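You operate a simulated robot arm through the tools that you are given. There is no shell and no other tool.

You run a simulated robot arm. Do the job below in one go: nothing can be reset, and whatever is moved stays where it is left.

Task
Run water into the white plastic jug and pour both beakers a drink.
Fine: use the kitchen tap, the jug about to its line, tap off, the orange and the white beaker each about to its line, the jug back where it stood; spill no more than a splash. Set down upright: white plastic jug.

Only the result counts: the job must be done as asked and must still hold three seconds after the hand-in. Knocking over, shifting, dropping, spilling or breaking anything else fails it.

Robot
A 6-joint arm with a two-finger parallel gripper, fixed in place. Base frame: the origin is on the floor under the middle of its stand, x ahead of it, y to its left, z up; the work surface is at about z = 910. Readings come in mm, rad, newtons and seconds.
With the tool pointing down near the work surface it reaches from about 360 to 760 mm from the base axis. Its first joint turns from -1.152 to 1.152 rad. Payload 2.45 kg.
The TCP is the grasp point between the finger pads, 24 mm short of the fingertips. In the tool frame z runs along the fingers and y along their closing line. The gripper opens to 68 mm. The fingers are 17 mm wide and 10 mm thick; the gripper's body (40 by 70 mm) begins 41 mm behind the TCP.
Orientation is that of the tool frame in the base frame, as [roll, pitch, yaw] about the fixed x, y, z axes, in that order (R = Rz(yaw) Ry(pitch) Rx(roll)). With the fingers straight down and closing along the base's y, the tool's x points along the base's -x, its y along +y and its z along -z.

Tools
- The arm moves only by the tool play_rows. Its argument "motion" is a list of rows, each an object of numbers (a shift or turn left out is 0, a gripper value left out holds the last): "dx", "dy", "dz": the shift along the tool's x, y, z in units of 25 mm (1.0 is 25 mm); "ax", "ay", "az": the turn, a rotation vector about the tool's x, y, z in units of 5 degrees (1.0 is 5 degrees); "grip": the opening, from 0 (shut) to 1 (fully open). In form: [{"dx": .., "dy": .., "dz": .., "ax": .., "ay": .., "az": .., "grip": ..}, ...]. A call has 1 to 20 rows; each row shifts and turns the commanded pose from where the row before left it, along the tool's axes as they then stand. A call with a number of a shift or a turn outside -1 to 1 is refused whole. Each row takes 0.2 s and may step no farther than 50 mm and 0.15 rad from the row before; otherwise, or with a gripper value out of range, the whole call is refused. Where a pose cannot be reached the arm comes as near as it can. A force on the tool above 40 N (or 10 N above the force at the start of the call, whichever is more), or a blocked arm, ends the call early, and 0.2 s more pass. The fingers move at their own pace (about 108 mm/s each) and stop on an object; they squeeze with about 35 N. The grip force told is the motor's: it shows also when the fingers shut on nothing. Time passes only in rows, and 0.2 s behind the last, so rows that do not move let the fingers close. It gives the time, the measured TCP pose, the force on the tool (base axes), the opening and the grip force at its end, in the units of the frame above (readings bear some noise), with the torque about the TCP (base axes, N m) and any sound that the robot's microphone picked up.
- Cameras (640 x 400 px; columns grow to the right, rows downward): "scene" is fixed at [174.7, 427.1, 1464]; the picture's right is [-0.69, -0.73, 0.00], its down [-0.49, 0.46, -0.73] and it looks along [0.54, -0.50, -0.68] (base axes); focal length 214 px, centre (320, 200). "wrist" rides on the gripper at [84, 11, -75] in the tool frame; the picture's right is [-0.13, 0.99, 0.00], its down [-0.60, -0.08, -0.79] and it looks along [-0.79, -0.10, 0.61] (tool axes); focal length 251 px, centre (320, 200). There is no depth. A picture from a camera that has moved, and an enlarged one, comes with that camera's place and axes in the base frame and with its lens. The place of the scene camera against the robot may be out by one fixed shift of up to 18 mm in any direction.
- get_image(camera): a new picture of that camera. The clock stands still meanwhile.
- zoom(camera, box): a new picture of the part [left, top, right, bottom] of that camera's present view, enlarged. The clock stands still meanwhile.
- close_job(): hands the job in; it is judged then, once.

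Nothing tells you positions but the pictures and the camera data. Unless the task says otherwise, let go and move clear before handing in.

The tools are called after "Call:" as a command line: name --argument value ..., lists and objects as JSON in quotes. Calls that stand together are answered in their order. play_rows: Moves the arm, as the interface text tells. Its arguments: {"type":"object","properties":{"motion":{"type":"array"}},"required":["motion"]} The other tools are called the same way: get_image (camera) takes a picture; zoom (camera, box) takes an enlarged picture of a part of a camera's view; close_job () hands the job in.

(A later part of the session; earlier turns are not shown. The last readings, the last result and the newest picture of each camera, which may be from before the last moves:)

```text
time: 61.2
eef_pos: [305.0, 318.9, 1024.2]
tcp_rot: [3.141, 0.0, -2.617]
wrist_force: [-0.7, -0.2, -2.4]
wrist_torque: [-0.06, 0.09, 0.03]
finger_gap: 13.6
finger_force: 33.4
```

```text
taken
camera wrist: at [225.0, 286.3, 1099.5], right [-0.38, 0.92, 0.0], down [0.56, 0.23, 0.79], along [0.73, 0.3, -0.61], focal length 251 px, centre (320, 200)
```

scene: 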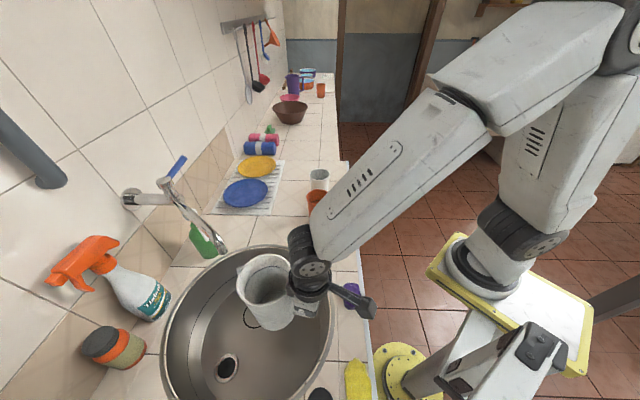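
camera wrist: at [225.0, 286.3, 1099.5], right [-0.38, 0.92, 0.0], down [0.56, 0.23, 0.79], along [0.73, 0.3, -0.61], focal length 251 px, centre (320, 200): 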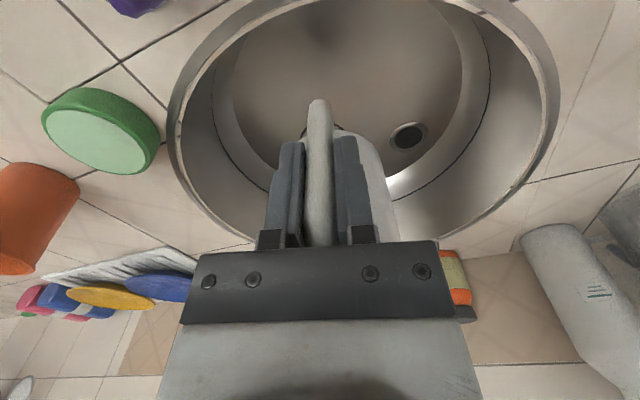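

The jug's rim is now below the spout end. I will lower it a little more, slide it under the spout over the ring, and stop about 10 mm above the sink floor.

Call:
play_rows --motion '[{"dz": 1}, {"dz": 1}, {"dx": -0.753, "dy": -0.127}, {"dx": -0.753, "dy": -0.127}, {"dx": -0.753, "dy": -0.127}, {"dx": -0.753, "dy": -0.127}, {"dx": -0.753, "dy": -0.127}, {"dz": 0.9}, {"dz": 0.9}, {"dz": 0.9}, {"dz": 0.7}, {}]'

Call:
get_image --camera "scene"

Call:
get_image --camera "wrist"

```text
time: 63.8
eef_pos: [395.0, 350.2, 888.3]
tcp_rot: [3.141, -0.001, -2.618]
wrist_force: [1.0, 0.3, -2.0]
wrist_torque: [-0.05, 0.09, 0.02]
finger_gap: 13.7
finger_force: 33.4
```

```text
taken
```

scene: 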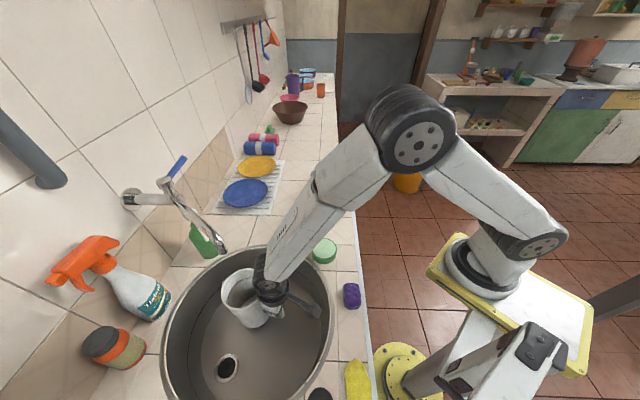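

```text
taken
camera wrist: at [315.9, 318.3, 964.1], right [-0.38, 0.92, 0.0], down [0.56, 0.23, 0.79], along [0.73, 0.3, -0.61], focal length 251 px, centre (320, 200)
```

wrist: 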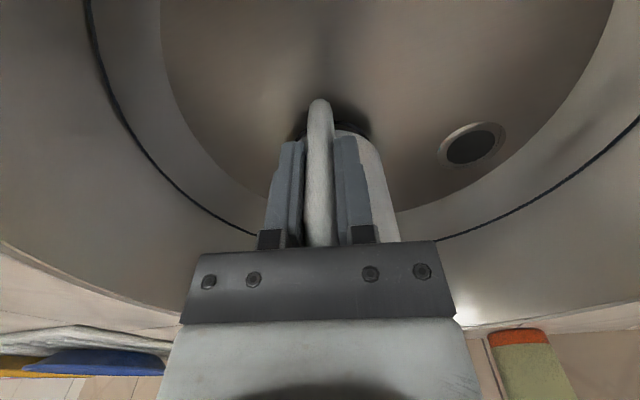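

The jug is over the ring with about 10 mm to go. I will lower it gently until the floor takes its weight.

Call:
play_rows --motion '[{"dz": 0.16}, {"dz": 0.12}, {}]'

Call:
zoom --camera "scene" --box '[190, 220, 320, 350]'

```text
time: 64.6
eef_pos: [394.4, 351.4, 881.6]
tcp_rot: [-3.141, 0.001, -2.618]
wrist_force: [-0.4, 0.3, -2.6]
wrist_torque: [-0.06, 0.1, -0.03]
finger_gap: 13.6
finger_force: 33.8
```

```text
3.08 times, centred on (255, 285) of scene
camera zoom: at [174.7, 427.1, 1464.0], right [-0.69, -0.73, 0.0], down [-0.49, 0.46, -0.73], along [0.54, -0.5, -0.68], focal length 660 px, centre (520, -62)
```

zoom: 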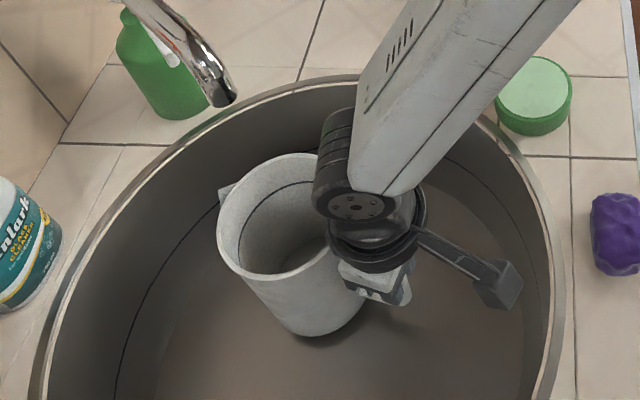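

Call:
play_rows --motion '[{"dz": 0.1}, {"dz": 0.08}, {}]'

```text
time: 65.4
eef_pos: [395.1, 352.1, 877.3]
tcp_rot: [3.141, 0.002, -2.617]
wrist_force: [-0.7, 0.3, -1.0]
wrist_torque: [-0.05, 0.1, -0.02]
finger_gap: 13.5
finger_force: 32.8
```

Call:
play_rows --motion '[{"dz": 0.06}, {"dz": 0.06}, {}]'

```text
time: 66.2
eef_pos: [396.3, 351.7, 875.8]
tcp_rot: [3.139, -0.001, -2.619]
wrist_force: [0.3, -0.1, -0.9]
wrist_torque: [-0.07, 0.05, 0.0]
finger_gap: 13.6
finger_force: 33.6
```

Call:
play_rows --motion '[{"dz": 0.06}, {"dz": 0.04}, {}]'

```text
time: 67.0
eef_pos: [395.2, 351.9, 872.7]
tcp_rot: [-3.141, -0.002, -2.618]
wrist_force: [0.2, 0.1, -1.2]
wrist_torque: [-0.06, 0.12, -0.01]
finger_gap: 13.9
finger_force: 33.4
```

Call:
play_rows --motion '[{"dz": 0.06}, {"dz": 0.06}, {}]'

Call:
zoom --camera "wrist" --box '[230, 60, 440, 250]'

```text
time: 67.8
eef_pos: [395.3, 351.3, 869.9]
tcp_rot: [-3.141, 0.001, -2.618]
wrist_force: [-0.1, 0.0, -2.1]
wrist_torque: [-0.07, 0.11, 0.0]
finger_gap: 13.1
finger_force: 33.6
```

```text
2.11 times, centred on (335, 155) of wrist
camera zoom: at [316.2, 319.4, 944.9], right [-0.38, 0.92, 0.0], down [0.56, 0.23, 0.79], along [0.73, 0.3, -0.61], focal length 529 px, centre (288, 295)
```

zoom: 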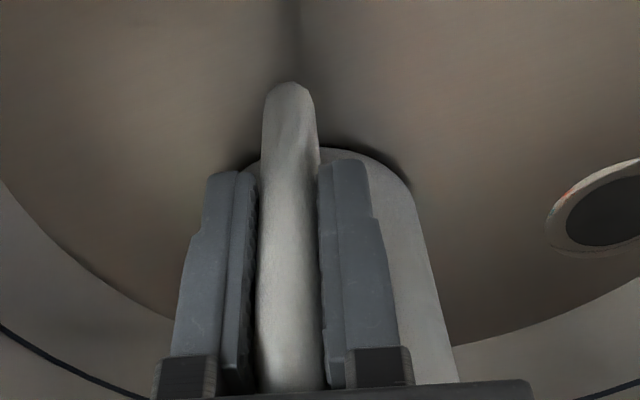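

Call:
play_rows --motion '[{"dz": 0.08}, {"dz": 0.06}, {}]'

```text
time: 68.6
eef_pos: [396.5, 351.5, 867.3]
tcp_rot: [3.14, 0.004, -2.618]
wrist_force: [-6.0, -1.6, 21.8]
wrist_torque: [0.4, -0.84, 0.03]
finger_gap: 13.4
finger_force: 33.5
```

The floor has taken the jug, with the force rising to about 22 N. I will ease off a couple of millimetres and release the handle.

Call:
play_rows --motion '[{"dz": -0.08}, {}]'

```text
time: 69.2
eef_pos: [396.1, 352.6, 868.2]
tcp_rot: [3.141, 0.002, -2.619]
wrist_force: [1.7, 1.8, 6.7]
wrist_torque: [0.41, -0.82, 0.12]
finger_gap: 13.6
finger_force: 33.8
```

Call:
play_rows --motion '[{"dz": -0.03}, {}]'

```text
time: 69.8
eef_pos: [394.7, 350.7, 867.8]
tcp_rot: [-3.14, -0.003, -2.618]
wrist_force: [-0.4, -0.2, -2.6]
wrist_torque: [-0.06, 0.11, -0.06]
finger_gap: 13.6
finger_force: 33.1
```

The jug is a hair above the floor, so I will open the fingers and lift straight out.

Call:
play_rows --motion '[{"grip": 0.3}, {"grip": 0.5}, {"grip": 0.7}, {}, {"dz": -0.6}, {"dz": -1}, {"dz": -1}, {"dx": 0.3, "dz": -1}, {"dx": 0.5, "dz": -1}, {"dx": 0.5, "dz": -1}, {"dx": 0.5, "dz": -1}, {"dx": 0.5, "dz": -1}, {"dx": 0.5, "dz": -1}, {"dx": 0.5, "dz": -1}, {}]'

Call:
get_image --camera "wrist"

Call:
get_image --camera "scene"

```text
time: 73.0
eef_pos: [326.8, 309.3, 1108.6]
tcp_rot: [3.14, 0.002, -2.62]
wrist_force: [-0.3, -0.1, -0.6]
wrist_torque: [-0.03, 0.01, 0.03]
finger_gap: 47.6
finger_force: 0.0
```

```text
taken
camera wrist: at [246.2, 277.7, 1182.3], right [-0.38, 0.92, 0.0], down [0.56, 0.23, 0.79], along [0.73, 0.3, -0.61], focal length 251 px, centre (320, 200)
```

wrist: 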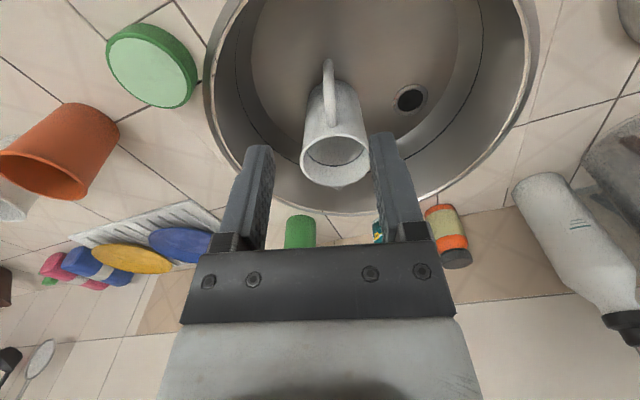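

```text
taken
```

scene: 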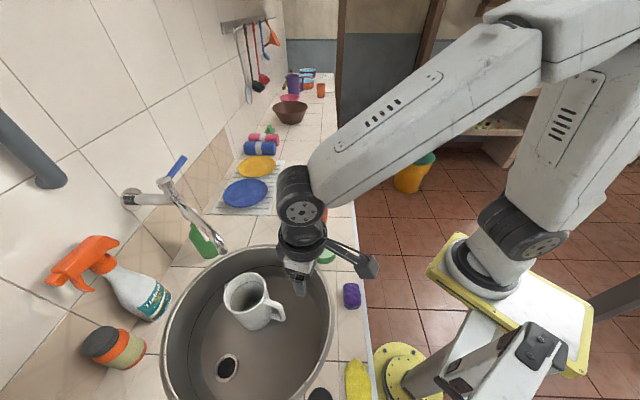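

The jug stands upright on the ring under the spout. Next I will rise and turn the gripper so its open fingers can straddle the blue lever, which lies along the wall.

Call:
play_rows --motion '[{"dz": -1, "grip": 1}, {"dz": -1}, {"dz": -1}, {"dz": -1}, {"dz": -1}, {"dz": -1}, {"dz": -1}, {"dz": -1}, {"dz": -0.5}, {}]'

Call:
play_rows --motion '[{"az": 1}, {"az": 1}, {"az": 1}, {"az": 1}, {"az": 1}, {"az": 1}, {"az": 1}, {"az": 1}, {"az": 1}, {"az": 1}, {"az": 1}, {"az": 1}, {"az": 1}, {"az": 1}, {"az": 1}, {}]'

Call:
get_image --camera "wrist"

```text
time: 75.2
eef_pos: [324.2, 312.5, 1319.9]
tcp_rot: [-3.141, 0.0, -2.617]
wrist_force: [-0.6, -0.1, -1.4]
wrist_torque: [-0.04, -0.03, 0.01]
finger_gap: 68.0
finger_force: 0.1
```

```text
time: 78.6
eef_pos: [323.3, 310.1, 1320.8]
tcp_rot: [-3.14, 0.001, 2.355]
wrist_force: [-0.5, 0.3, -0.1]
wrist_torque: [-0.03, -0.01, -0.01]
finger_gap: 68.1
finger_force: 0.1
```

```text
taken
camera wrist: at [270.7, 378.1, 1396.9], right [0.79, 0.61, 0.0], down [0.37, -0.48, 0.79], along [0.48, -0.63, -0.61], focal length 251 px, centre (320, 200)
```

wrist: 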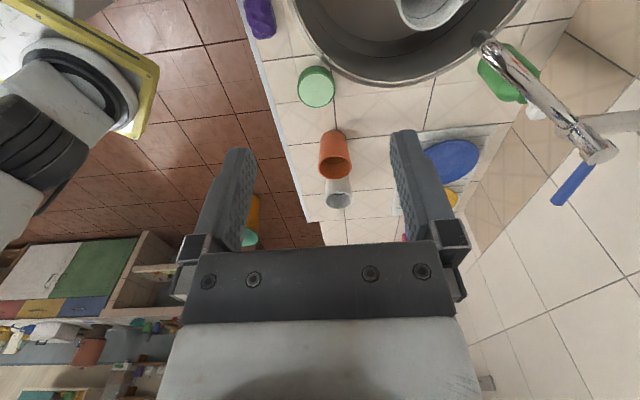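

Call:
zoom --camera "wrist" --box '[470, 20, 640, 220]'

```text
2.00 times, centred on (555, 120) of wrist
camera zoom: at [270.7, 378.1, 1396.9], right [0.79, 0.61, 0.0], down [0.37, -0.48, 0.79], along [0.48, -0.63, -0.61], focal length 503 px, centre (-150, 360)
```

zoom: 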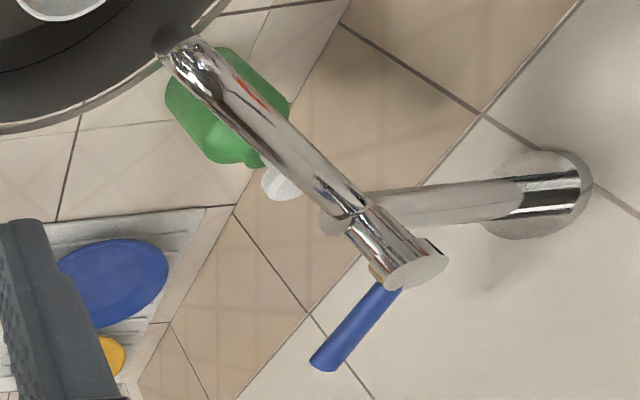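

The lever tip confirms at about (698, 357, 1187). I will move across at height, lean the tool toward the wall, and stop about 100 mm short of the lever.

Call:
play_rows --motion '[{"dx": -0.698, "dy": 0.643}, {"dx": -0.698, "dy": 0.643}, {"dx": -0.698, "dy": 0.643}, {"dx": -0.698, "dy": 0.643}, {"dx": -0.698, "dy": 0.643}, {"dx": -0.698, "dy": 0.643}, {"dx": -0.698, "dy": 0.643}, {"dx": -0.698, "dy": 0.643}, {"dx": -0.698, "dy": 0.643}, {"dx": -0.698, "dy": 0.643}, {"ax": -1}, {"ax": -1}, {"ax": -1}, {"ax": -1}, {"ax": -1}, {"ax": -1}, {}]'

Call:
play_rows --motion '[{"dx": -0.4, "dy": 0.48, "dz": 0.84}, {"dx": -0.4, "dy": 0.48, "dz": 0.84}, {"dx": -0.4, "dy": 0.48, "dz": 0.84}, {"dx": -0.4, "dy": 0.48, "dz": 0.84}, {}]'

Call:
get_image --camera "wrist"

Call:
get_image --camera "scene"

```text
time: 82.2
eef_pos: [560.7, 302.3, 1321.4]
tcp_rot: [2.617, 0.0, 2.355]
wrist_force: [-0.6, -0.8, 0.6]
wrist_torque: [0.01, -0.01, 0.01]
finger_gap: 68.2
finger_force: 0.0
```

```text
time: 83.4
eef_pos: [648.0, 332.1, 1271.8]
tcp_rot: [2.618, -0.001, 2.355]
wrist_force: [0.0, -0.6, 0.5]
wrist_torque: [0.01, 0.0, 0.03]
finger_gap: 67.8
finger_force: 0.1
```

```text
taken
camera wrist: at [568.1, 372.6, 1343.1], right [0.7, 0.52, 0.5], down [0.1, -0.76, 0.65], along [0.71, -0.4, -0.58], focal length 251 px, centre (320, 200)
```

wrist: 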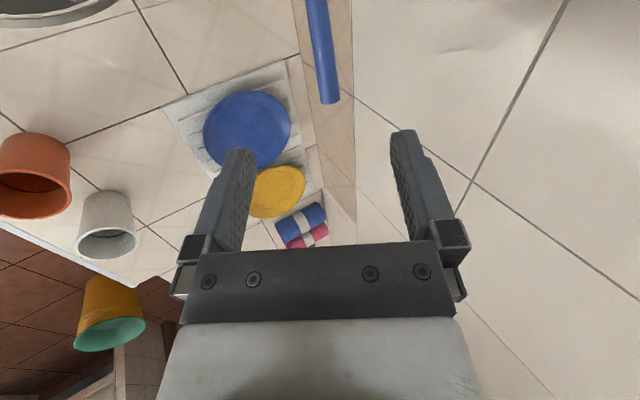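

```text
taken
```

scene: 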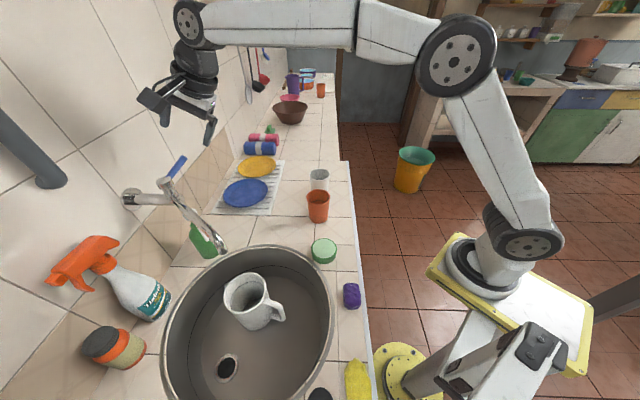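

The lever lies nicely between the fingers' approach line. I will advance so the fingers straddle the lever near its tip without gripping it.

Call:
play_rows --motion '[{"dz": 1, "dy": 0.08}, {"dz": 1, "dy": 0.08}, {"dz": 1}, {"dz": 0.9}, {}]'

Call:
get_image --camera "wrist"

Call:
zoom --camera "scene" --box '[100, 80, 260, 260]'

```text
time: 84.6
eef_pos: [685.3, 368.7, 1191.0]
tcp_rot: [2.62, 0.0, 2.356]
wrist_force: [-0.4, -0.8, 0.5]
wrist_torque: [0.03, 0.0, -0.03]
finger_gap: 67.8
finger_force: 0.0
```

```text
taken
camera wrist: at [604.5, 408.7, 1261.7], right [0.7, 0.52, 0.5], down [0.1, -0.76, 0.65], along [0.71, -0.4, -0.58], focal length 251 px, centre (320, 200)
```

wrist: 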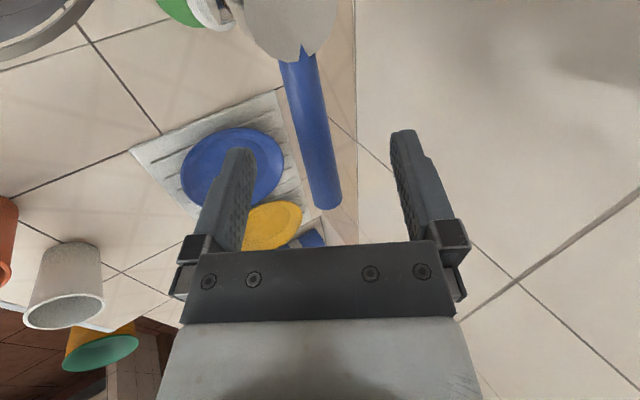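

```text
2.22 times, centred on (180, 170) of scene
camera zoom: at [174.7, 427.1, 1464.0], right [-0.69, -0.73, 0.0], down [-0.49, 0.46, -0.73], along [0.54, -0.5, -0.68], focal length 477 px, centre (631, 267)
```

zoom: 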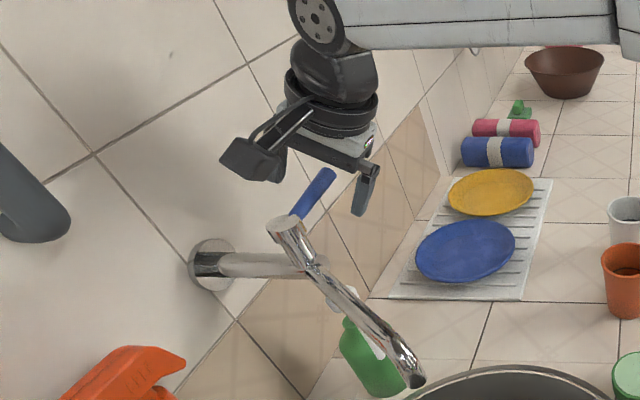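

The fingers straddle the lever. I will narrow the gap around it and nudge it a little toward the room to see whether it turns that way, watching the force.

Call:
play_rows --motion '[{"grip": 0.4}, {}, {"dy": -0.173, "dz": -0.1}, {"dy": -0.173, "dz": -0.1}, {}]'

Call:
get_image --camera "wrist"

```text
time: 85.8
eef_pos: [677.3, 361.6, 1189.4]
tcp_rot: [2.617, 0.0, 2.356]
wrist_force: [0.8, -0.3, 0.8]
wrist_torque: [-0.02, -0.02, 0.0]
finger_gap: 27.9
finger_force: 0.0
```

```text
taken
camera wrist: at [597.6, 401.3, 1261.4], right [0.7, 0.52, 0.5], down [0.1, -0.76, 0.65], along [0.71, -0.4, -0.58], focal length 251 px, centre (320, 200)
```

wrist: 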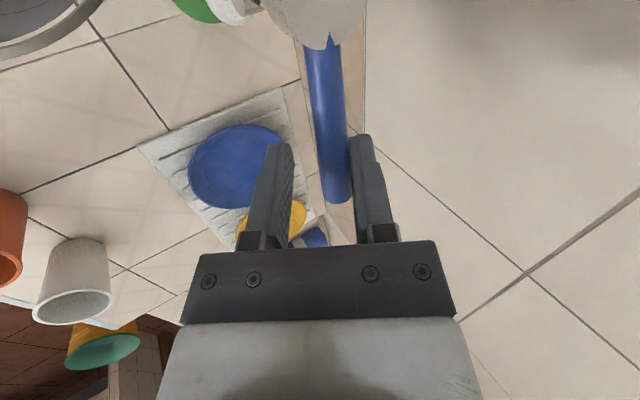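

The wall-side finger is just at the lever. I will push another 8 mm toward the room.

Call:
play_rows --motion '[{"dy": -0.14, "dz": -0.08}, {"dy": -0.14, "dz": -0.08}, {}]'

Call:
get_image --camera "wrist"

Call:
zoom --camera "scene" --box '[110, 130, 300, 330]'

```text
time: 86.6
eef_pos: [672.8, 356.0, 1190.4]
tcp_rot: [2.617, -0.001, 2.355]
wrist_force: [-0.1, 0.5, 0.2]
wrist_torque: [0.04, 0.01, -0.01]
finger_gap: 28.0
finger_force: 0.1
```

```text
taken
camera wrist: at [592.3, 395.5, 1261.1], right [0.7, 0.52, 0.5], down [0.1, -0.76, 0.65], along [0.71, -0.4, -0.58], focal length 251 px, centre (320, 200)
```

wrist: 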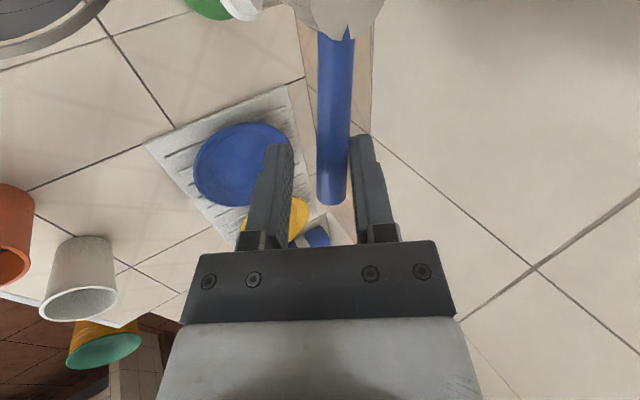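

```text
2.00 times, centred on (205, 230) of scene
camera zoom: at [174.7, 427.1, 1464.0], right [-0.69, -0.73, 0.0], down [-0.49, 0.46, -0.73], along [0.54, -0.5, -0.68], focal length 429 px, centre (550, 140)
```

zoom: 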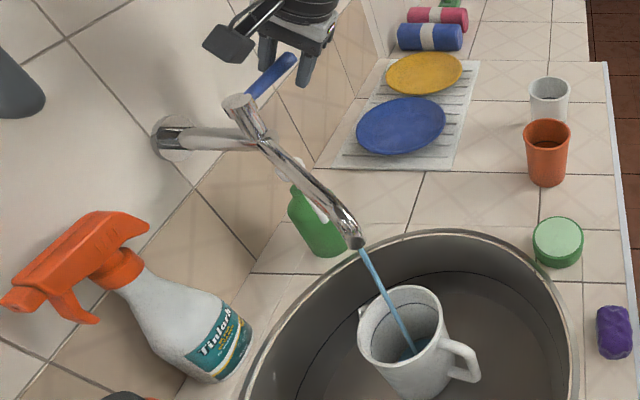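

The tap runs with a thin stream falling straight into the jug, so turning toward the room opens it. I will wait a little and watch the level.

Call:
play_rows --motion '[{}, {}, {}, {}, {}, {}, {}, {}, {}, {}]'

Call:
zoom --camera "scene" --box '[200, 240, 310, 350]'

```text
time: 88.8
eef_pos: [674.3, 356.1, 1189.5]
tcp_rot: [2.618, 0.0, 2.357]
wrist_force: [0.0, -0.8, -0.1]
wrist_torque: [-0.01, -0.02, 0.01]
finger_gap: 26.9
finger_force: 0.1
```

```text
3.64 times, centred on (255, 295) of scene
camera zoom: at [174.7, 427.1, 1464.0], right [-0.69, -0.73, 0.0], down [-0.49, 0.46, -0.73], along [0.54, -0.5, -0.68], focal length 780 px, centre (556, -146)
```

zoom: 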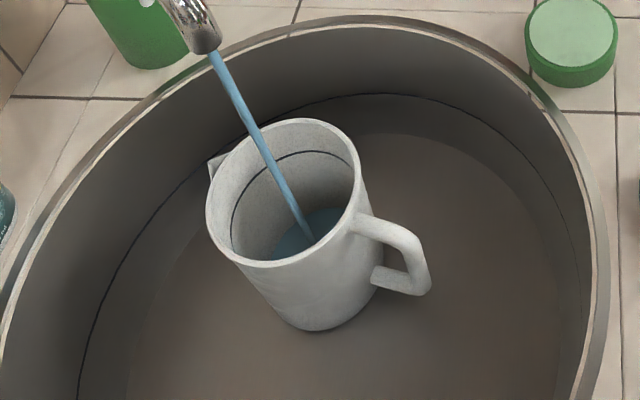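

Call:
play_rows --motion '[{}, {}, {}, {}, {}, {}, {}, {}, {}]'

Call:
zoom --camera "scene" --box '[225, 255, 285, 325]'

```text
time: 90.8
eef_pos: [670.8, 356.6, 1190.0]
tcp_rot: [2.618, -0.001, 2.356]
wrist_force: [0.3, -0.2, 0.6]
wrist_torque: [0.02, 0.0, -0.01]
finger_gap: 27.2
finger_force: 0.0
```

```text
5.71 times, centred on (255, 290) of scene
camera zoom: at [174.7, 427.1, 1464.0], right [-0.69, -0.73, 0.0], down [-0.49, 0.46, -0.73], along [0.54, -0.5, -0.68], focal length 1226 px, centre (691, -314)
```

zoom: 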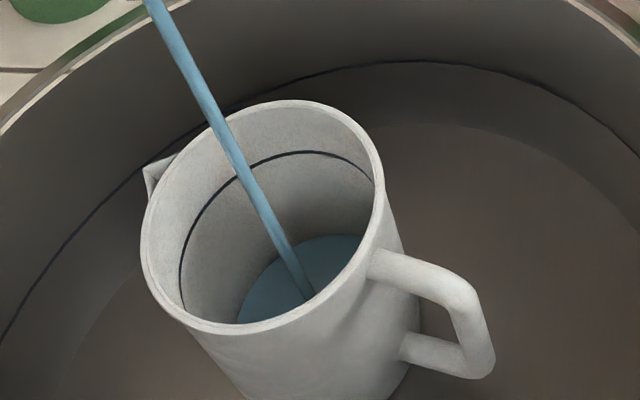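

Call:
zoom --camera "scene" --box '[200, 240, 310, 350]'

```text
3.64 times, centred on (255, 295) of scene
camera zoom: at [174.7, 427.1, 1464.0], right [-0.69, -0.73, 0.0], down [-0.49, 0.46, -0.73], along [0.54, -0.5, -0.68], focal length 780 px, centre (556, -146)
```

zoom: 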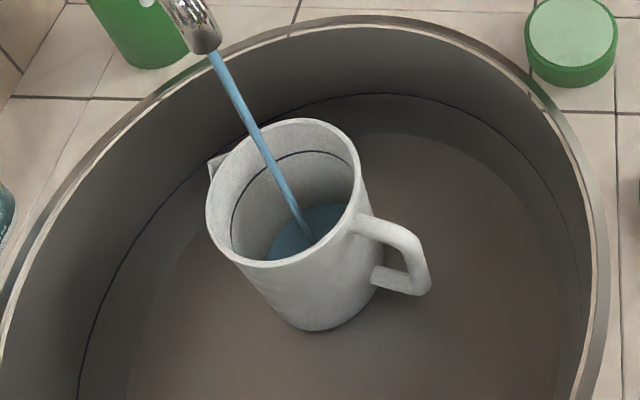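

The level is rising slowly, now about a quarter of the way to the line. I will keep waiting in steps.

Call:
play_rows --motion '[{}, {}, {}, {}, {}, {}, {}, {}, {}, {}, {}, {}, {}, {}, {}, {}, {}, {}, {}]'

Call:
zoom --camera "scene" --box '[225, 255, 285, 325]'

```text
time: 94.8
eef_pos: [672.2, 355.3, 1190.0]
tcp_rot: [2.619, -0.001, 2.356]
wrist_force: [0.0, 0.4, -0.7]
wrist_torque: [-0.02, 0.01, 0.01]
finger_gap: 27.5
finger_force: 0.1
```

```text
5.71 times, centred on (255, 290) of scene
camera zoom: at [174.7, 427.1, 1464.0], right [-0.69, -0.73, 0.0], down [-0.49, 0.46, -0.73], along [0.54, -0.5, -0.68], focal length 1226 px, centre (691, -314)
```

zoom: 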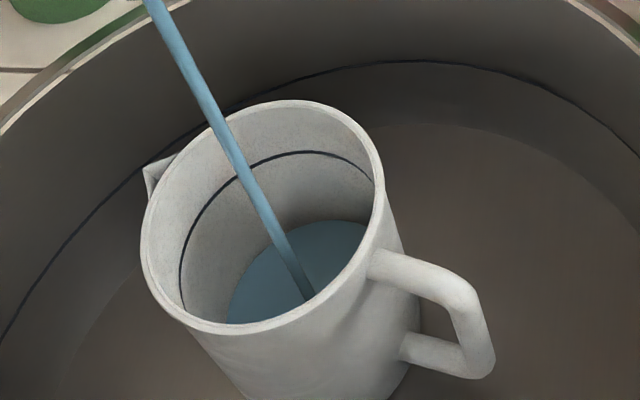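

Call:
play_rows --motion '[{}, {}, {}, {}, {}, {}, {}, {}, {}, {}, {}, {}, {}, {}, {}, {}, {}, {}, {}]'

Call:
play_rows --motion '[{}, {}, {}, {}, {}, {}, {}, {}, {}, {}, {}, {}, {}, {}, {}, {}, {}, {}, {}]'

Call:
zoom --camera "scene" --box '[225, 255, 285, 325]'

```text
time: 98.8
eef_pos: [673.3, 356.6, 1189.7]
tcp_rot: [2.618, 0.0, 2.355]
wrist_force: [0.4, -1.3, -0.5]
wrist_torque: [-0.04, -0.07, 0.01]
finger_gap: 26.9
finger_force: 0.1
```

```text
time: 102.8
eef_pos: [672.2, 356.1, 1189.4]
tcp_rot: [2.617, 0.002, 2.355]
wrist_force: [-1.1, 0.3, 0.0]
wrist_torque: [-0.01, 0.01, -0.04]
finger_gap: 27.0
finger_force: 0.2
```

```text
5.71 times, centred on (255, 290) of scene
camera zoom: at [174.7, 427.1, 1464.0], right [-0.69, -0.73, 0.0], down [-0.49, 0.46, -0.73], along [0.54, -0.5, -0.68], focal length 1226 px, centre (691, -314)
```

zoom: 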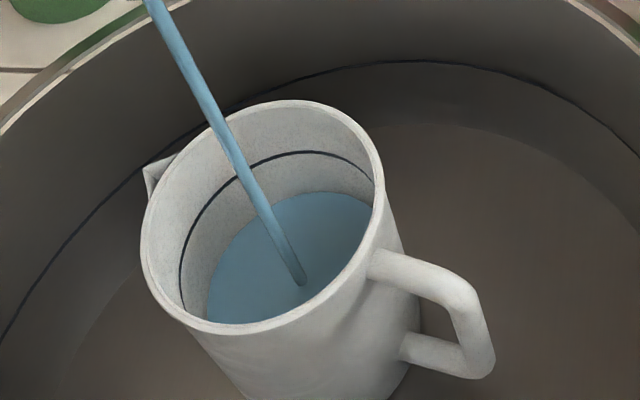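

Call:
play_rows --motion '[{}, {}, {}, {}, {}, {}, {}, {}, {}, {}, {}, {}, {}, {}, {}, {}, {}, {}]'

Call:
play_rows --motion '[{}, {}, {}, {}, {}, {}, {}, {}, {}, {}, {}]'

Call:
zoom --camera "scene" --box '[225, 255, 285, 325]'

```text
time: 106.6
eef_pos: [672.4, 356.3, 1189.8]
tcp_rot: [2.619, -0.001, 2.356]
wrist_force: [-0.6, -0.4, -0.5]
wrist_torque: [-0.02, -0.02, -0.04]
finger_gap: 27.0
finger_force: 0.0
```

```text
time: 109.0
eef_pos: [672.4, 356.0, 1189.8]
tcp_rot: [2.618, 0.001, 2.357]
wrist_force: [1.0, -0.8, -0.2]
wrist_torque: [-0.02, 0.02, -0.02]
finger_gap: 26.9
finger_force: 0.1
```

```text
5.71 times, centred on (255, 290) of scene
camera zoom: at [174.7, 427.1, 1464.0], right [-0.69, -0.73, 0.0], down [-0.49, 0.46, -0.73], along [0.54, -0.5, -0.68], focal length 1226 px, centre (691, -314)
```

zoom: 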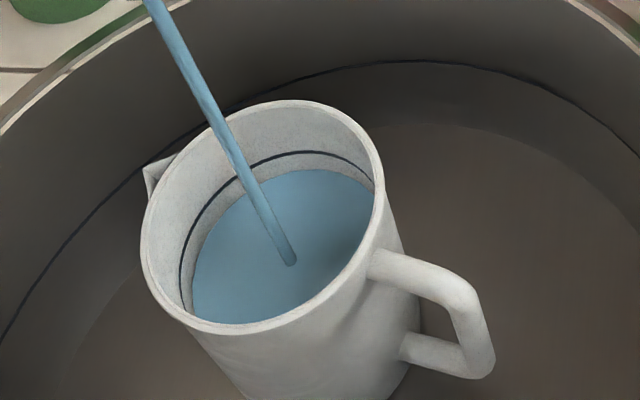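

The water is about 16 px below the line, rising about 3.7 px a second. I will take up the slack so the room-side finger is ready at the lever, then check again.

Call:
play_rows --motion '[{"dy": 0.173, "dz": 0.1}, {"dy": 0.173, "dz": 0.1}, {}, {}, {}, {}, {}, {}, {}]'

Call:
zoom --camera "scene" --box '[225, 255, 285, 325]'

Call:
get_image --camera "wrist"

```text
time: 111.0
eef_pos: [678.4, 363.6, 1188.6]
tcp_rot: [2.617, 0.001, 2.357]
wrist_force: [-0.5, -0.5, 0.7]
wrist_torque: [-0.01, 0.02, 0.02]
finger_gap: 27.3
finger_force: 0.1
```

```text
5.71 times, centred on (255, 290) of scene
camera zoom: at [174.7, 427.1, 1464.0], right [-0.69, -0.73, 0.0], down [-0.49, 0.46, -0.73], along [0.54, -0.5, -0.68], focal length 1226 px, centre (691, -314)
```

zoom: 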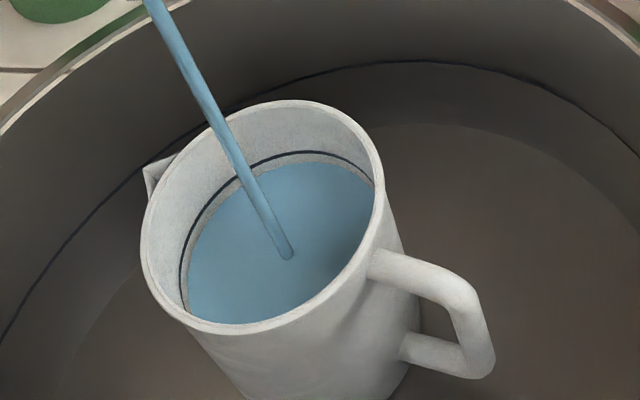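

```text
taken
camera wrist: at [599.2, 402.6, 1260.6], right [0.7, 0.52, 0.5], down [0.1, -0.76, 0.65], along [0.71, -0.4, -0.58], focal length 251 px, centre (320, 200)
```

wrist: 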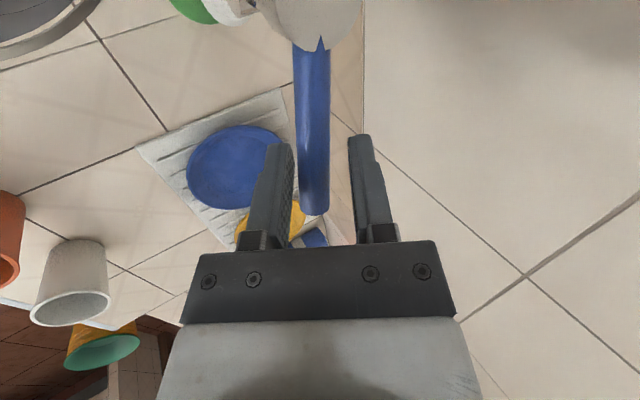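

About 9 px remain. I will wait 1.6 s and then push the lever back toward the wall to shut the tap.

Call:
play_rows --motion '[{}, {}, {}, {}, {}, {}, {}, {"dy": 0.173, "dz": 0.1}, {"dy": 0.173, "dz": 0.1}, {"dy": 0.087, "dz": 0.05}]'

Call:
zoom --camera "scene" --box '[225, 255, 285, 325]'

Call:
get_image --camera "wrist"

Call:
get_image --camera "scene"

```text
time: 113.2
eef_pos: [688.5, 373.1, 1191.0]
tcp_rot: [2.618, 0.001, 2.356]
wrist_force: [-0.9, -0.9, -1.4]
wrist_torque: [0.0, -0.02, -0.02]
finger_gap: 27.9
finger_force: 0.5
```

```text
5.71 times, centred on (255, 290) of scene
camera zoom: at [174.7, 427.1, 1464.0], right [-0.69, -0.73, 0.0], down [-0.49, 0.46, -0.73], along [0.54, -0.5, -0.68], focal length 1226 px, centre (691, -314)
```

zoom: 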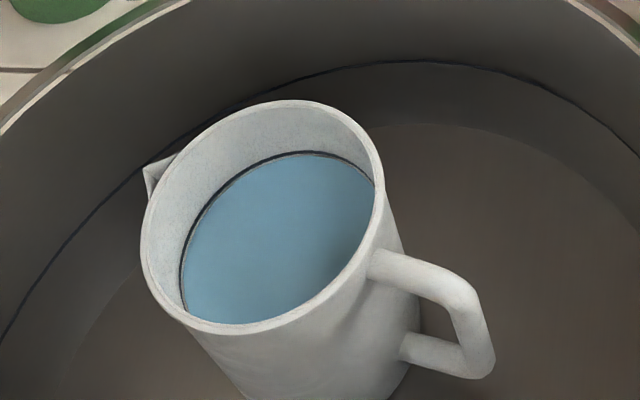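

```text
taken
camera wrist: at [608.0, 412.2, 1260.5], right [0.7, 0.52, 0.5], down [0.1, -0.76, 0.65], along [0.71, -0.4, -0.58], focal length 251 px, centre (320, 200)
```

wrist: 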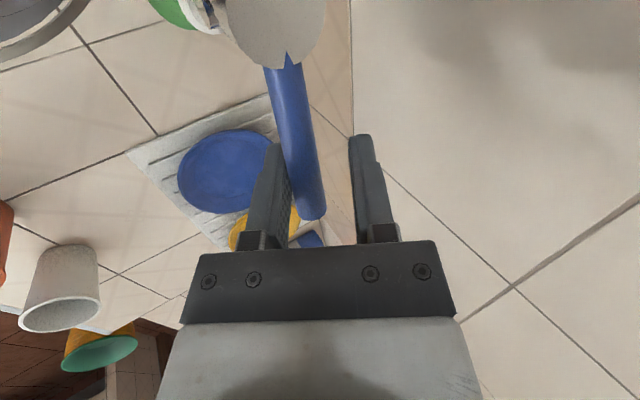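

```text
taken
```

scene: 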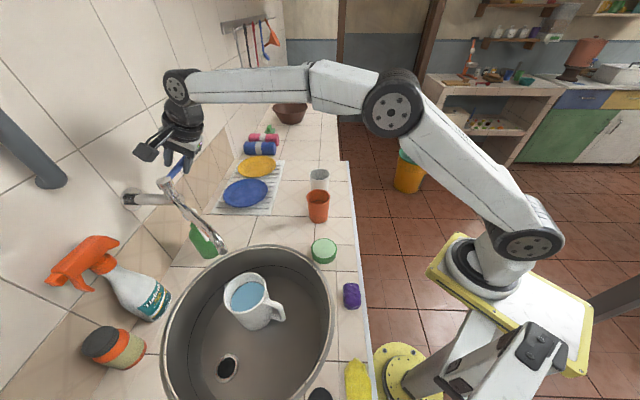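

The stream has stopped with the water right at the jug's line. I will press the lever a touch further to be sure it is fully shut, and watch for a stop.

Call:
play_rows --motion '[{"dy": 0.06, "dz": 0.035}, {}]'

Call:
zoom --camera "scene" --box '[140, 140, 300, 320]'

```text
time: 113.8
eef_pos: [689.7, 374.7, 1189.6]
tcp_rot: [2.618, -0.001, 2.357]
wrist_force: [-0.6, -1.0, -0.9]
wrist_torque: [-0.03, -0.02, 0.03]
finger_gap: 27.8
finger_force: 0.0
```

```text
2.22 times, centred on (220, 230) of scene
camera zoom: at [174.7, 427.1, 1464.0], right [-0.69, -0.73, 0.0], down [-0.49, 0.46, -0.73], along [0.54, -0.5, -0.68], focal length 477 px, centre (542, 133)
```

zoom: 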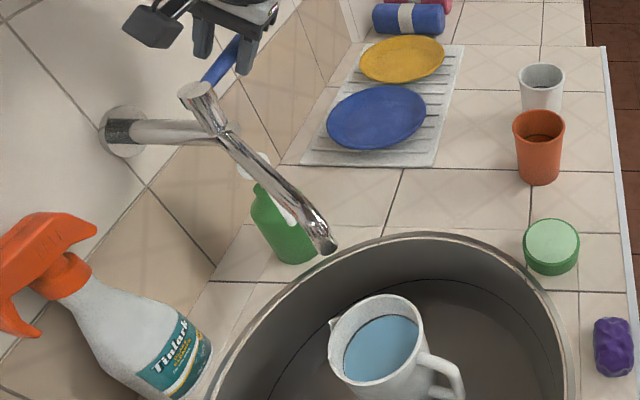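

The tap is off with no stream. I will open the fingers, back away along the tool axis, and compare the lever with its starting position.

Call:
play_rows --motion '[{"grip": 0.8}, {"dy": -0.1}, {"dz": -1}, {"dz": -1}, {"dz": -1}, {"dz": -1}, {"dz": -1}, {}]'

Call:
zoom --camera "scene" --box '[110, 150, 240, 260]'

Call:
get_image --camera "wrist"

```text
time: 115.6
eef_pos: [644.8, 328.7, 1297.0]
tcp_rot: [2.617, 0.0, 2.357]
wrist_force: [0.1, 0.1, 0.7]
wrist_torque: [0.0, 0.03, -0.01]
finger_gap: 54.4
finger_force: 0.0
```

```text
3.64 times, centred on (175, 205) of scene
camera zoom: at [174.7, 427.1, 1464.0], right [-0.69, -0.73, 0.0], down [-0.49, 0.46, -0.73], along [0.54, -0.5, -0.68], focal length 780 px, centre (847, 182)
```

zoom: 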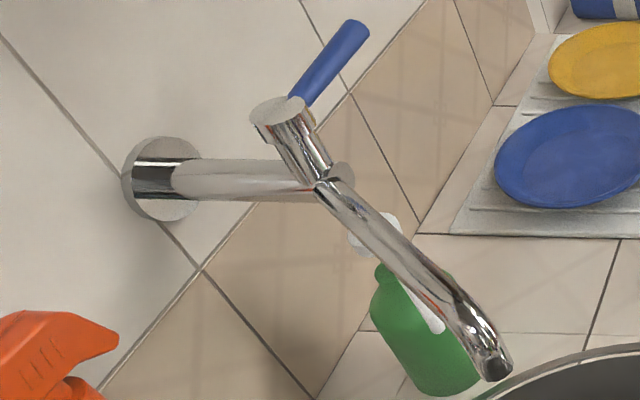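

```text
taken
camera wrist: at [564.6, 367.8, 1368.1], right [0.7, 0.52, 0.5], down [0.1, -0.76, 0.65], along [0.71, -0.4, -0.58], focal length 251 px, centre (320, 200)
```

wrist: 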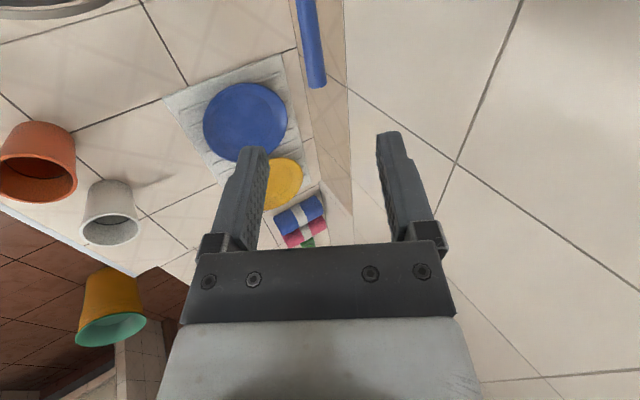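

The lever rests about 2 degrees short of its starting position, with no stream. To be safe I will go back and press it the last few millimetres home.

Call:
play_rows --motion '[{"dz": 1}, {"dz": 1}, {"dz": 1}, {"dz": 1}, {"dz": 1}, {"grip": 0.4}, {}, {"dy": 0.1}, {"dy": 0.06, "dz": 0.035}, {"dy": 0.06, "dz": 0.035}, {}]'

Call:
get_image --camera "wrist"

Call:
zoom --camera "scene" --box '[110, 150, 240, 260]'

```text
time: 118.0
eef_pos: [692.3, 374.4, 1190.1]
tcp_rot: [2.62, 0.001, 2.357]
wrist_force: [-1.1, -1.8, -2.4]
wrist_torque: [0.0, 0.01, 0.04]
finger_gap: 29.7
finger_force: 1.4
```

```text
taken
camera wrist: at [612.0, 415.8, 1260.1], right [0.7, 0.52, 0.5], down [0.1, -0.76, 0.65], along [0.71, -0.4, -0.58], focal length 251 px, centre (320, 200)
```

wrist: 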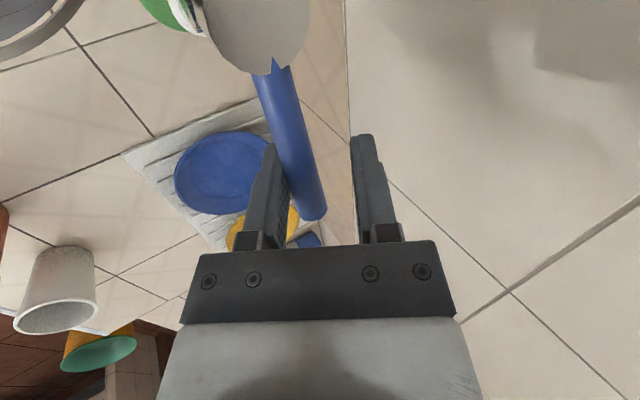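

```text
3.64 times, centred on (175, 205) of scene
camera zoom: at [174.7, 427.0, 1464.0], right [-0.69, -0.73, 0.0], down [-0.49, 0.46, -0.73], along [0.54, -0.5, -0.68], focal length 780 px, centre (847, 182)
```

zoom: 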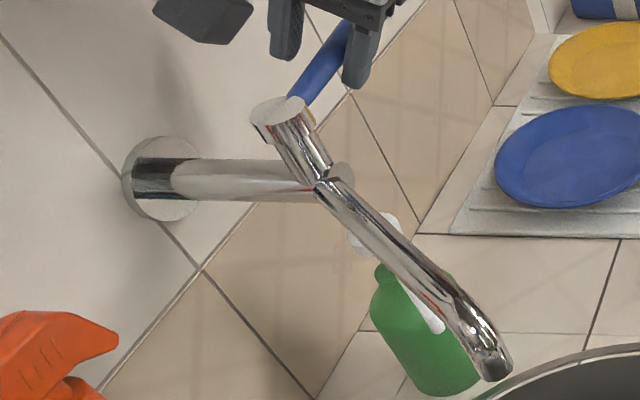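

The finger now meets a firm stop, so the lever is home. I will open, retreat and verify.

Call:
play_rows --motion '[{"grip": 0.8}, {"dy": -0.2}, {"dz": -1}, {"dz": -1}, {"dz": -1}, {"dz": -1}, {"dz": -1}, {}]'

Call:
zoom --camera "scene" --box '[110, 150, 240, 260]'

Call:
zoom --camera "scene" --box '[190, 220, 320, 350]'

```text
time: 119.8
eef_pos: [645.0, 328.7, 1295.9]
tcp_rot: [2.618, -0.001, 2.356]
wrist_force: [0.5, -0.1, -0.1]
wrist_torque: [0.02, -0.02, -0.03]
finger_gap: 54.4
finger_force: 0.1
```

```text
3.64 times, centred on (175, 205) of scene
camera zoom: at [174.7, 427.1, 1464.0], right [-0.69, -0.73, 0.0], down [-0.49, 0.46, -0.73], along [0.54, -0.5, -0.68], focal length 780 px, centre (847, 182)
```

zoom: 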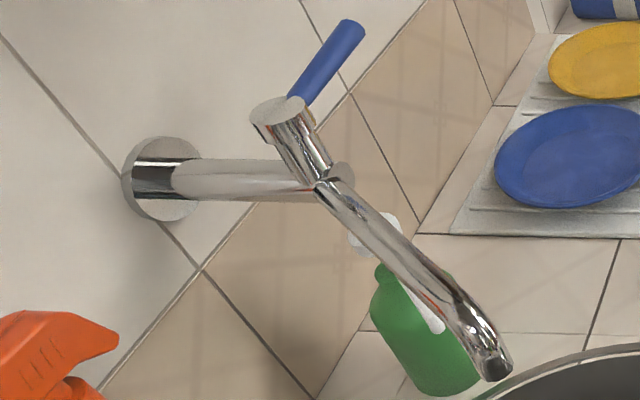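

```text
3.08 times, centred on (255, 285) of scene
camera zoom: at [174.7, 427.1, 1464.0], right [-0.69, -0.73, 0.0], down [-0.49, 0.46, -0.73], along [0.54, -0.5, -0.68], focal length 660 px, centre (520, -62)
```

zoom: 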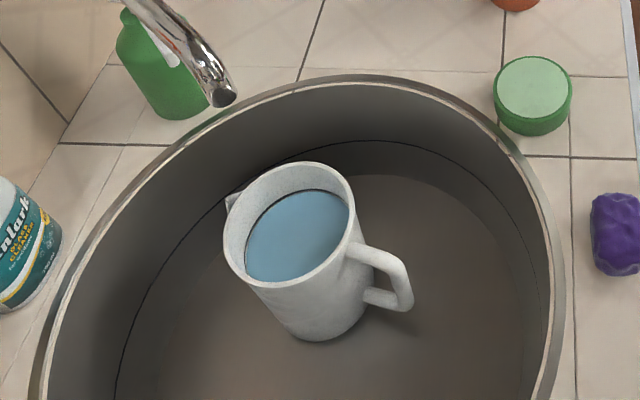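

The lever is back exactly where it started and the jug is filled to its line. Now I will retrace my path to a point above the jug's handle.

Call:
play_rows --motion '[{"dx": 0.547, "dy": -0.747, "dz": -0.813}, {"dx": 0.547, "dy": -0.747, "dz": -0.813}, {"dx": 0.547, "dy": -0.747, "dz": -0.813}, {"ax": 1}, {"ax": 1}, {"ax": 1}, {"ax": 1}, {"ax": 1}, {"ax": 1}, {"dx": 0.693, "dy": -0.643}, {"dx": 0.693, "dy": -0.643}, {"dx": 0.693, "dy": -0.643}, {"dx": 0.693, "dy": -0.643}, {"dx": 0.693, "dy": -0.643}, {"dx": 0.693, "dy": -0.643}, {"dx": 0.693, "dy": -0.643}, {"dx": 0.693, "dy": -0.643}, {"dx": 0.693, "dy": -0.643}, {"dx": 0.693, "dy": -0.643}]'

Call:
play_rows --motion '[{"az": -1}, {"az": -1}, {"az": -1}, {"az": -1}, {"az": -1}, {"az": -1}, {"az": -1}, {"az": -1}, {"az": -1}, {"az": -1}, {"az": -1}, {"az": -1}, {"az": -1}, {"az": -1}, {"az": -1}, {}]'

Call:
get_image --camera "wrist"

```text
time: 123.8
eef_pos: [324.4, 310.2, 1321.7]
tcp_rot: [-3.142, 0.001, 2.356]
wrist_force: [0.0, -0.8, -0.3]
wrist_torque: [0.0, 0.01, -0.04]
finger_gap: 54.2
finger_force: 0.1
```

```text
time: 127.2
eef_pos: [323.7, 309.1, 1321.1]
tcp_rot: [3.141, 0.001, -2.616]
wrist_force: [-0.4, 0.7, 0.1]
wrist_torque: [0.02, 0.01, -0.01]
finger_gap: 54.2
finger_force: 0.1
```

```text
taken
camera wrist: at [244.5, 277.5, 1396.0], right [-0.38, 0.92, 0.0], down [0.56, 0.23, 0.79], along [0.73, 0.31, -0.61], focal length 251 px, centre (320, 200)
```

wrist: 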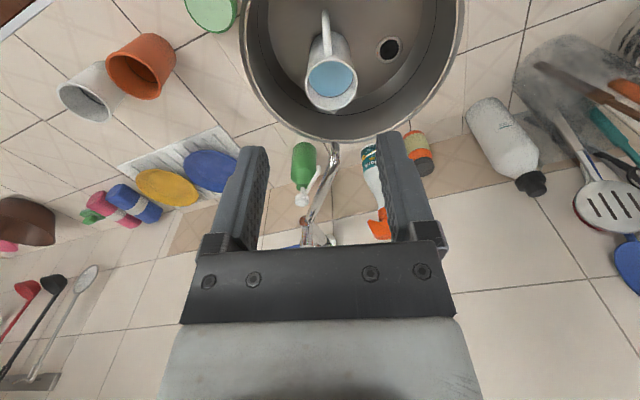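

Call:
play_rows --motion '[{"dz": 1}, {"dz": 1}, {"dz": 1}, {"dz": 1}, {"dz": 1}, {"dz": 1}, {"dz": 1}, {"dz": 1}, {"dz": 0.5}, {"dx": -0.5, "dz": 1}, {"dx": -0.5, "dz": 1}, {"dx": -0.5, "dz": 1}, {"dx": -0.5, "dz": 1}, {"dx": -0.5, "dz": 1}, {"dx": -0.5, "dz": 0.9}, {"dx": -0.3, "dz": 0.9}, {}]'

Call:
get_image --camera "wrist"

Call:
zoom --camera "scene" --box '[190, 220, 320, 350]'

```text
time: 130.8
eef_pos: [395.5, 352.2, 936.3]
tcp_rot: [3.141, 0.0, -2.617]
wrist_force: [0.2, 0.3, -0.1]
wrist_torque: [0.02, 0.0, 0.03]
finger_gap: 54.5
finger_force: 0.1
```

```text
taken
camera wrist: at [316.3, 319.9, 1011.8], right [-0.38, 0.92, 0.0], down [0.56, 0.23, 0.79], along [0.73, 0.3, -0.61], focal length 251 px, centre (320, 200)
```

wrist: 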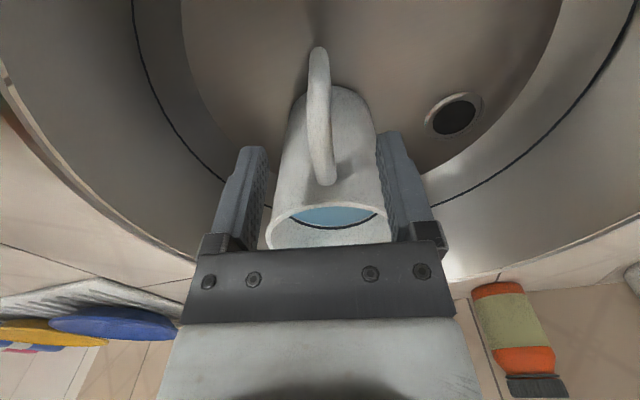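

```text
3.08 times, centred on (255, 285) of scene
camera zoom: at [174.7, 427.1, 1464.0], right [-0.69, -0.73, 0.0], down [-0.49, 0.46, -0.73], along [0.54, -0.5, -0.68], focal length 660 px, centre (520, -62)
```

zoom: 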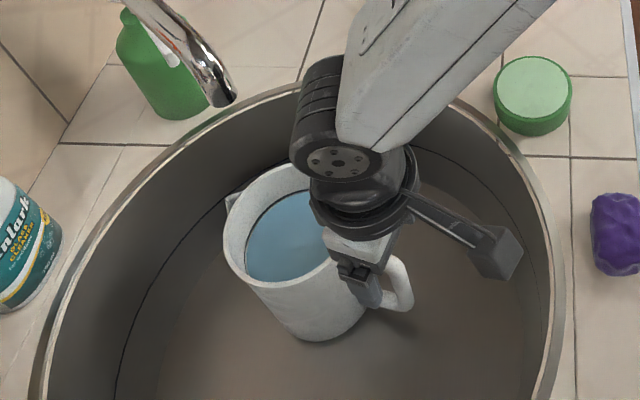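

The handle is centred between the fingers again. I will descend to the same grip height and close.

Call:
play_rows --motion '[{"dz": 1}, {"dz": 1}, {"dz": 0.74}, {}, {"grip": 0}, {}, {}, {}]'

Call:
get_image --camera "wrist"

```text
time: 132.6
eef_pos: [395.0, 352.0, 868.6]
tcp_rot: [-3.141, -0.002, -2.618]
wrist_force: [2.4, -0.3, -0.2]
wrist_torque: [0.13, 0.05, -0.09]
finger_gap: 13.9
finger_force: 33.3
```

```text
taken
camera wrist: at [315.6, 319.3, 944.4], right [-0.38, 0.92, 0.0], down [0.56, 0.23, 0.79], along [0.73, 0.3, -0.61], focal length 251 px, centre (320, 200)
```

wrist: 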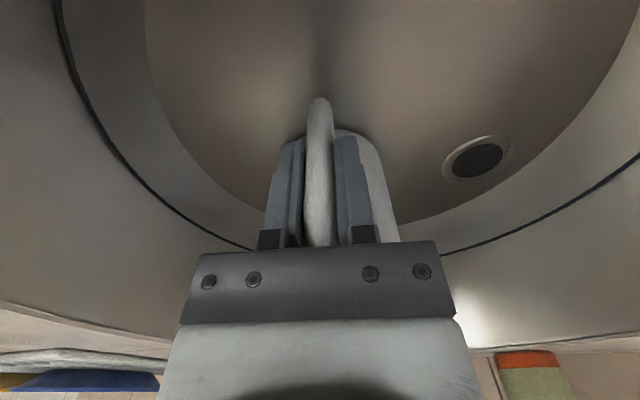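

Gripped. I will lift only a few millimetres, slowly, to see whether the full jug stays level in the grip.

Call:
play_rows --motion '[{"dz": -0.1}, {"dz": -0.15}, {"dz": -0.2}, {}, {}]'

Call:
get_image --camera "wrist"

Call:
zoom --camera "scene" --box '[190, 220, 320, 350]'

```text
time: 133.8
eef_pos: [394.6, 351.6, 880.4]
tcp_rot: [3.141, -0.001, -2.619]
wrist_force: [1.2, 0.3, -7.5]
wrist_torque: [-0.29, 0.54, 0.05]
finger_gap: 14.1
finger_force: 33.7
```

```text
taken
camera wrist: at [316.0, 318.7, 955.4], right [-0.38, 0.92, 0.0], down [0.56, 0.23, 0.79], along [0.73, 0.3, -0.61], focal length 251 px, centre (320, 200)
```

wrist: 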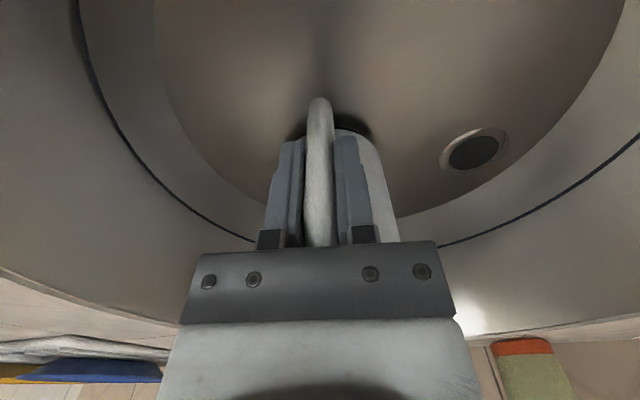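

```text
3.08 times, centred on (255, 285) of scene
camera zoom: at [174.8, 427.2, 1463.9], right [-0.69, -0.73, 0.0], down [-0.49, 0.46, -0.73], along [0.54, -0.5, -0.68], focal length 660 px, centre (520, -62)
```

zoom: 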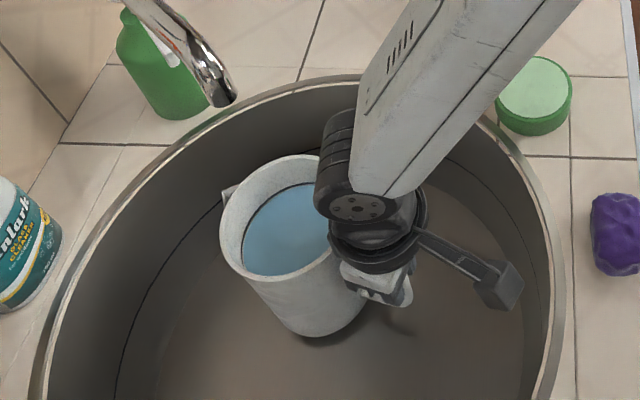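

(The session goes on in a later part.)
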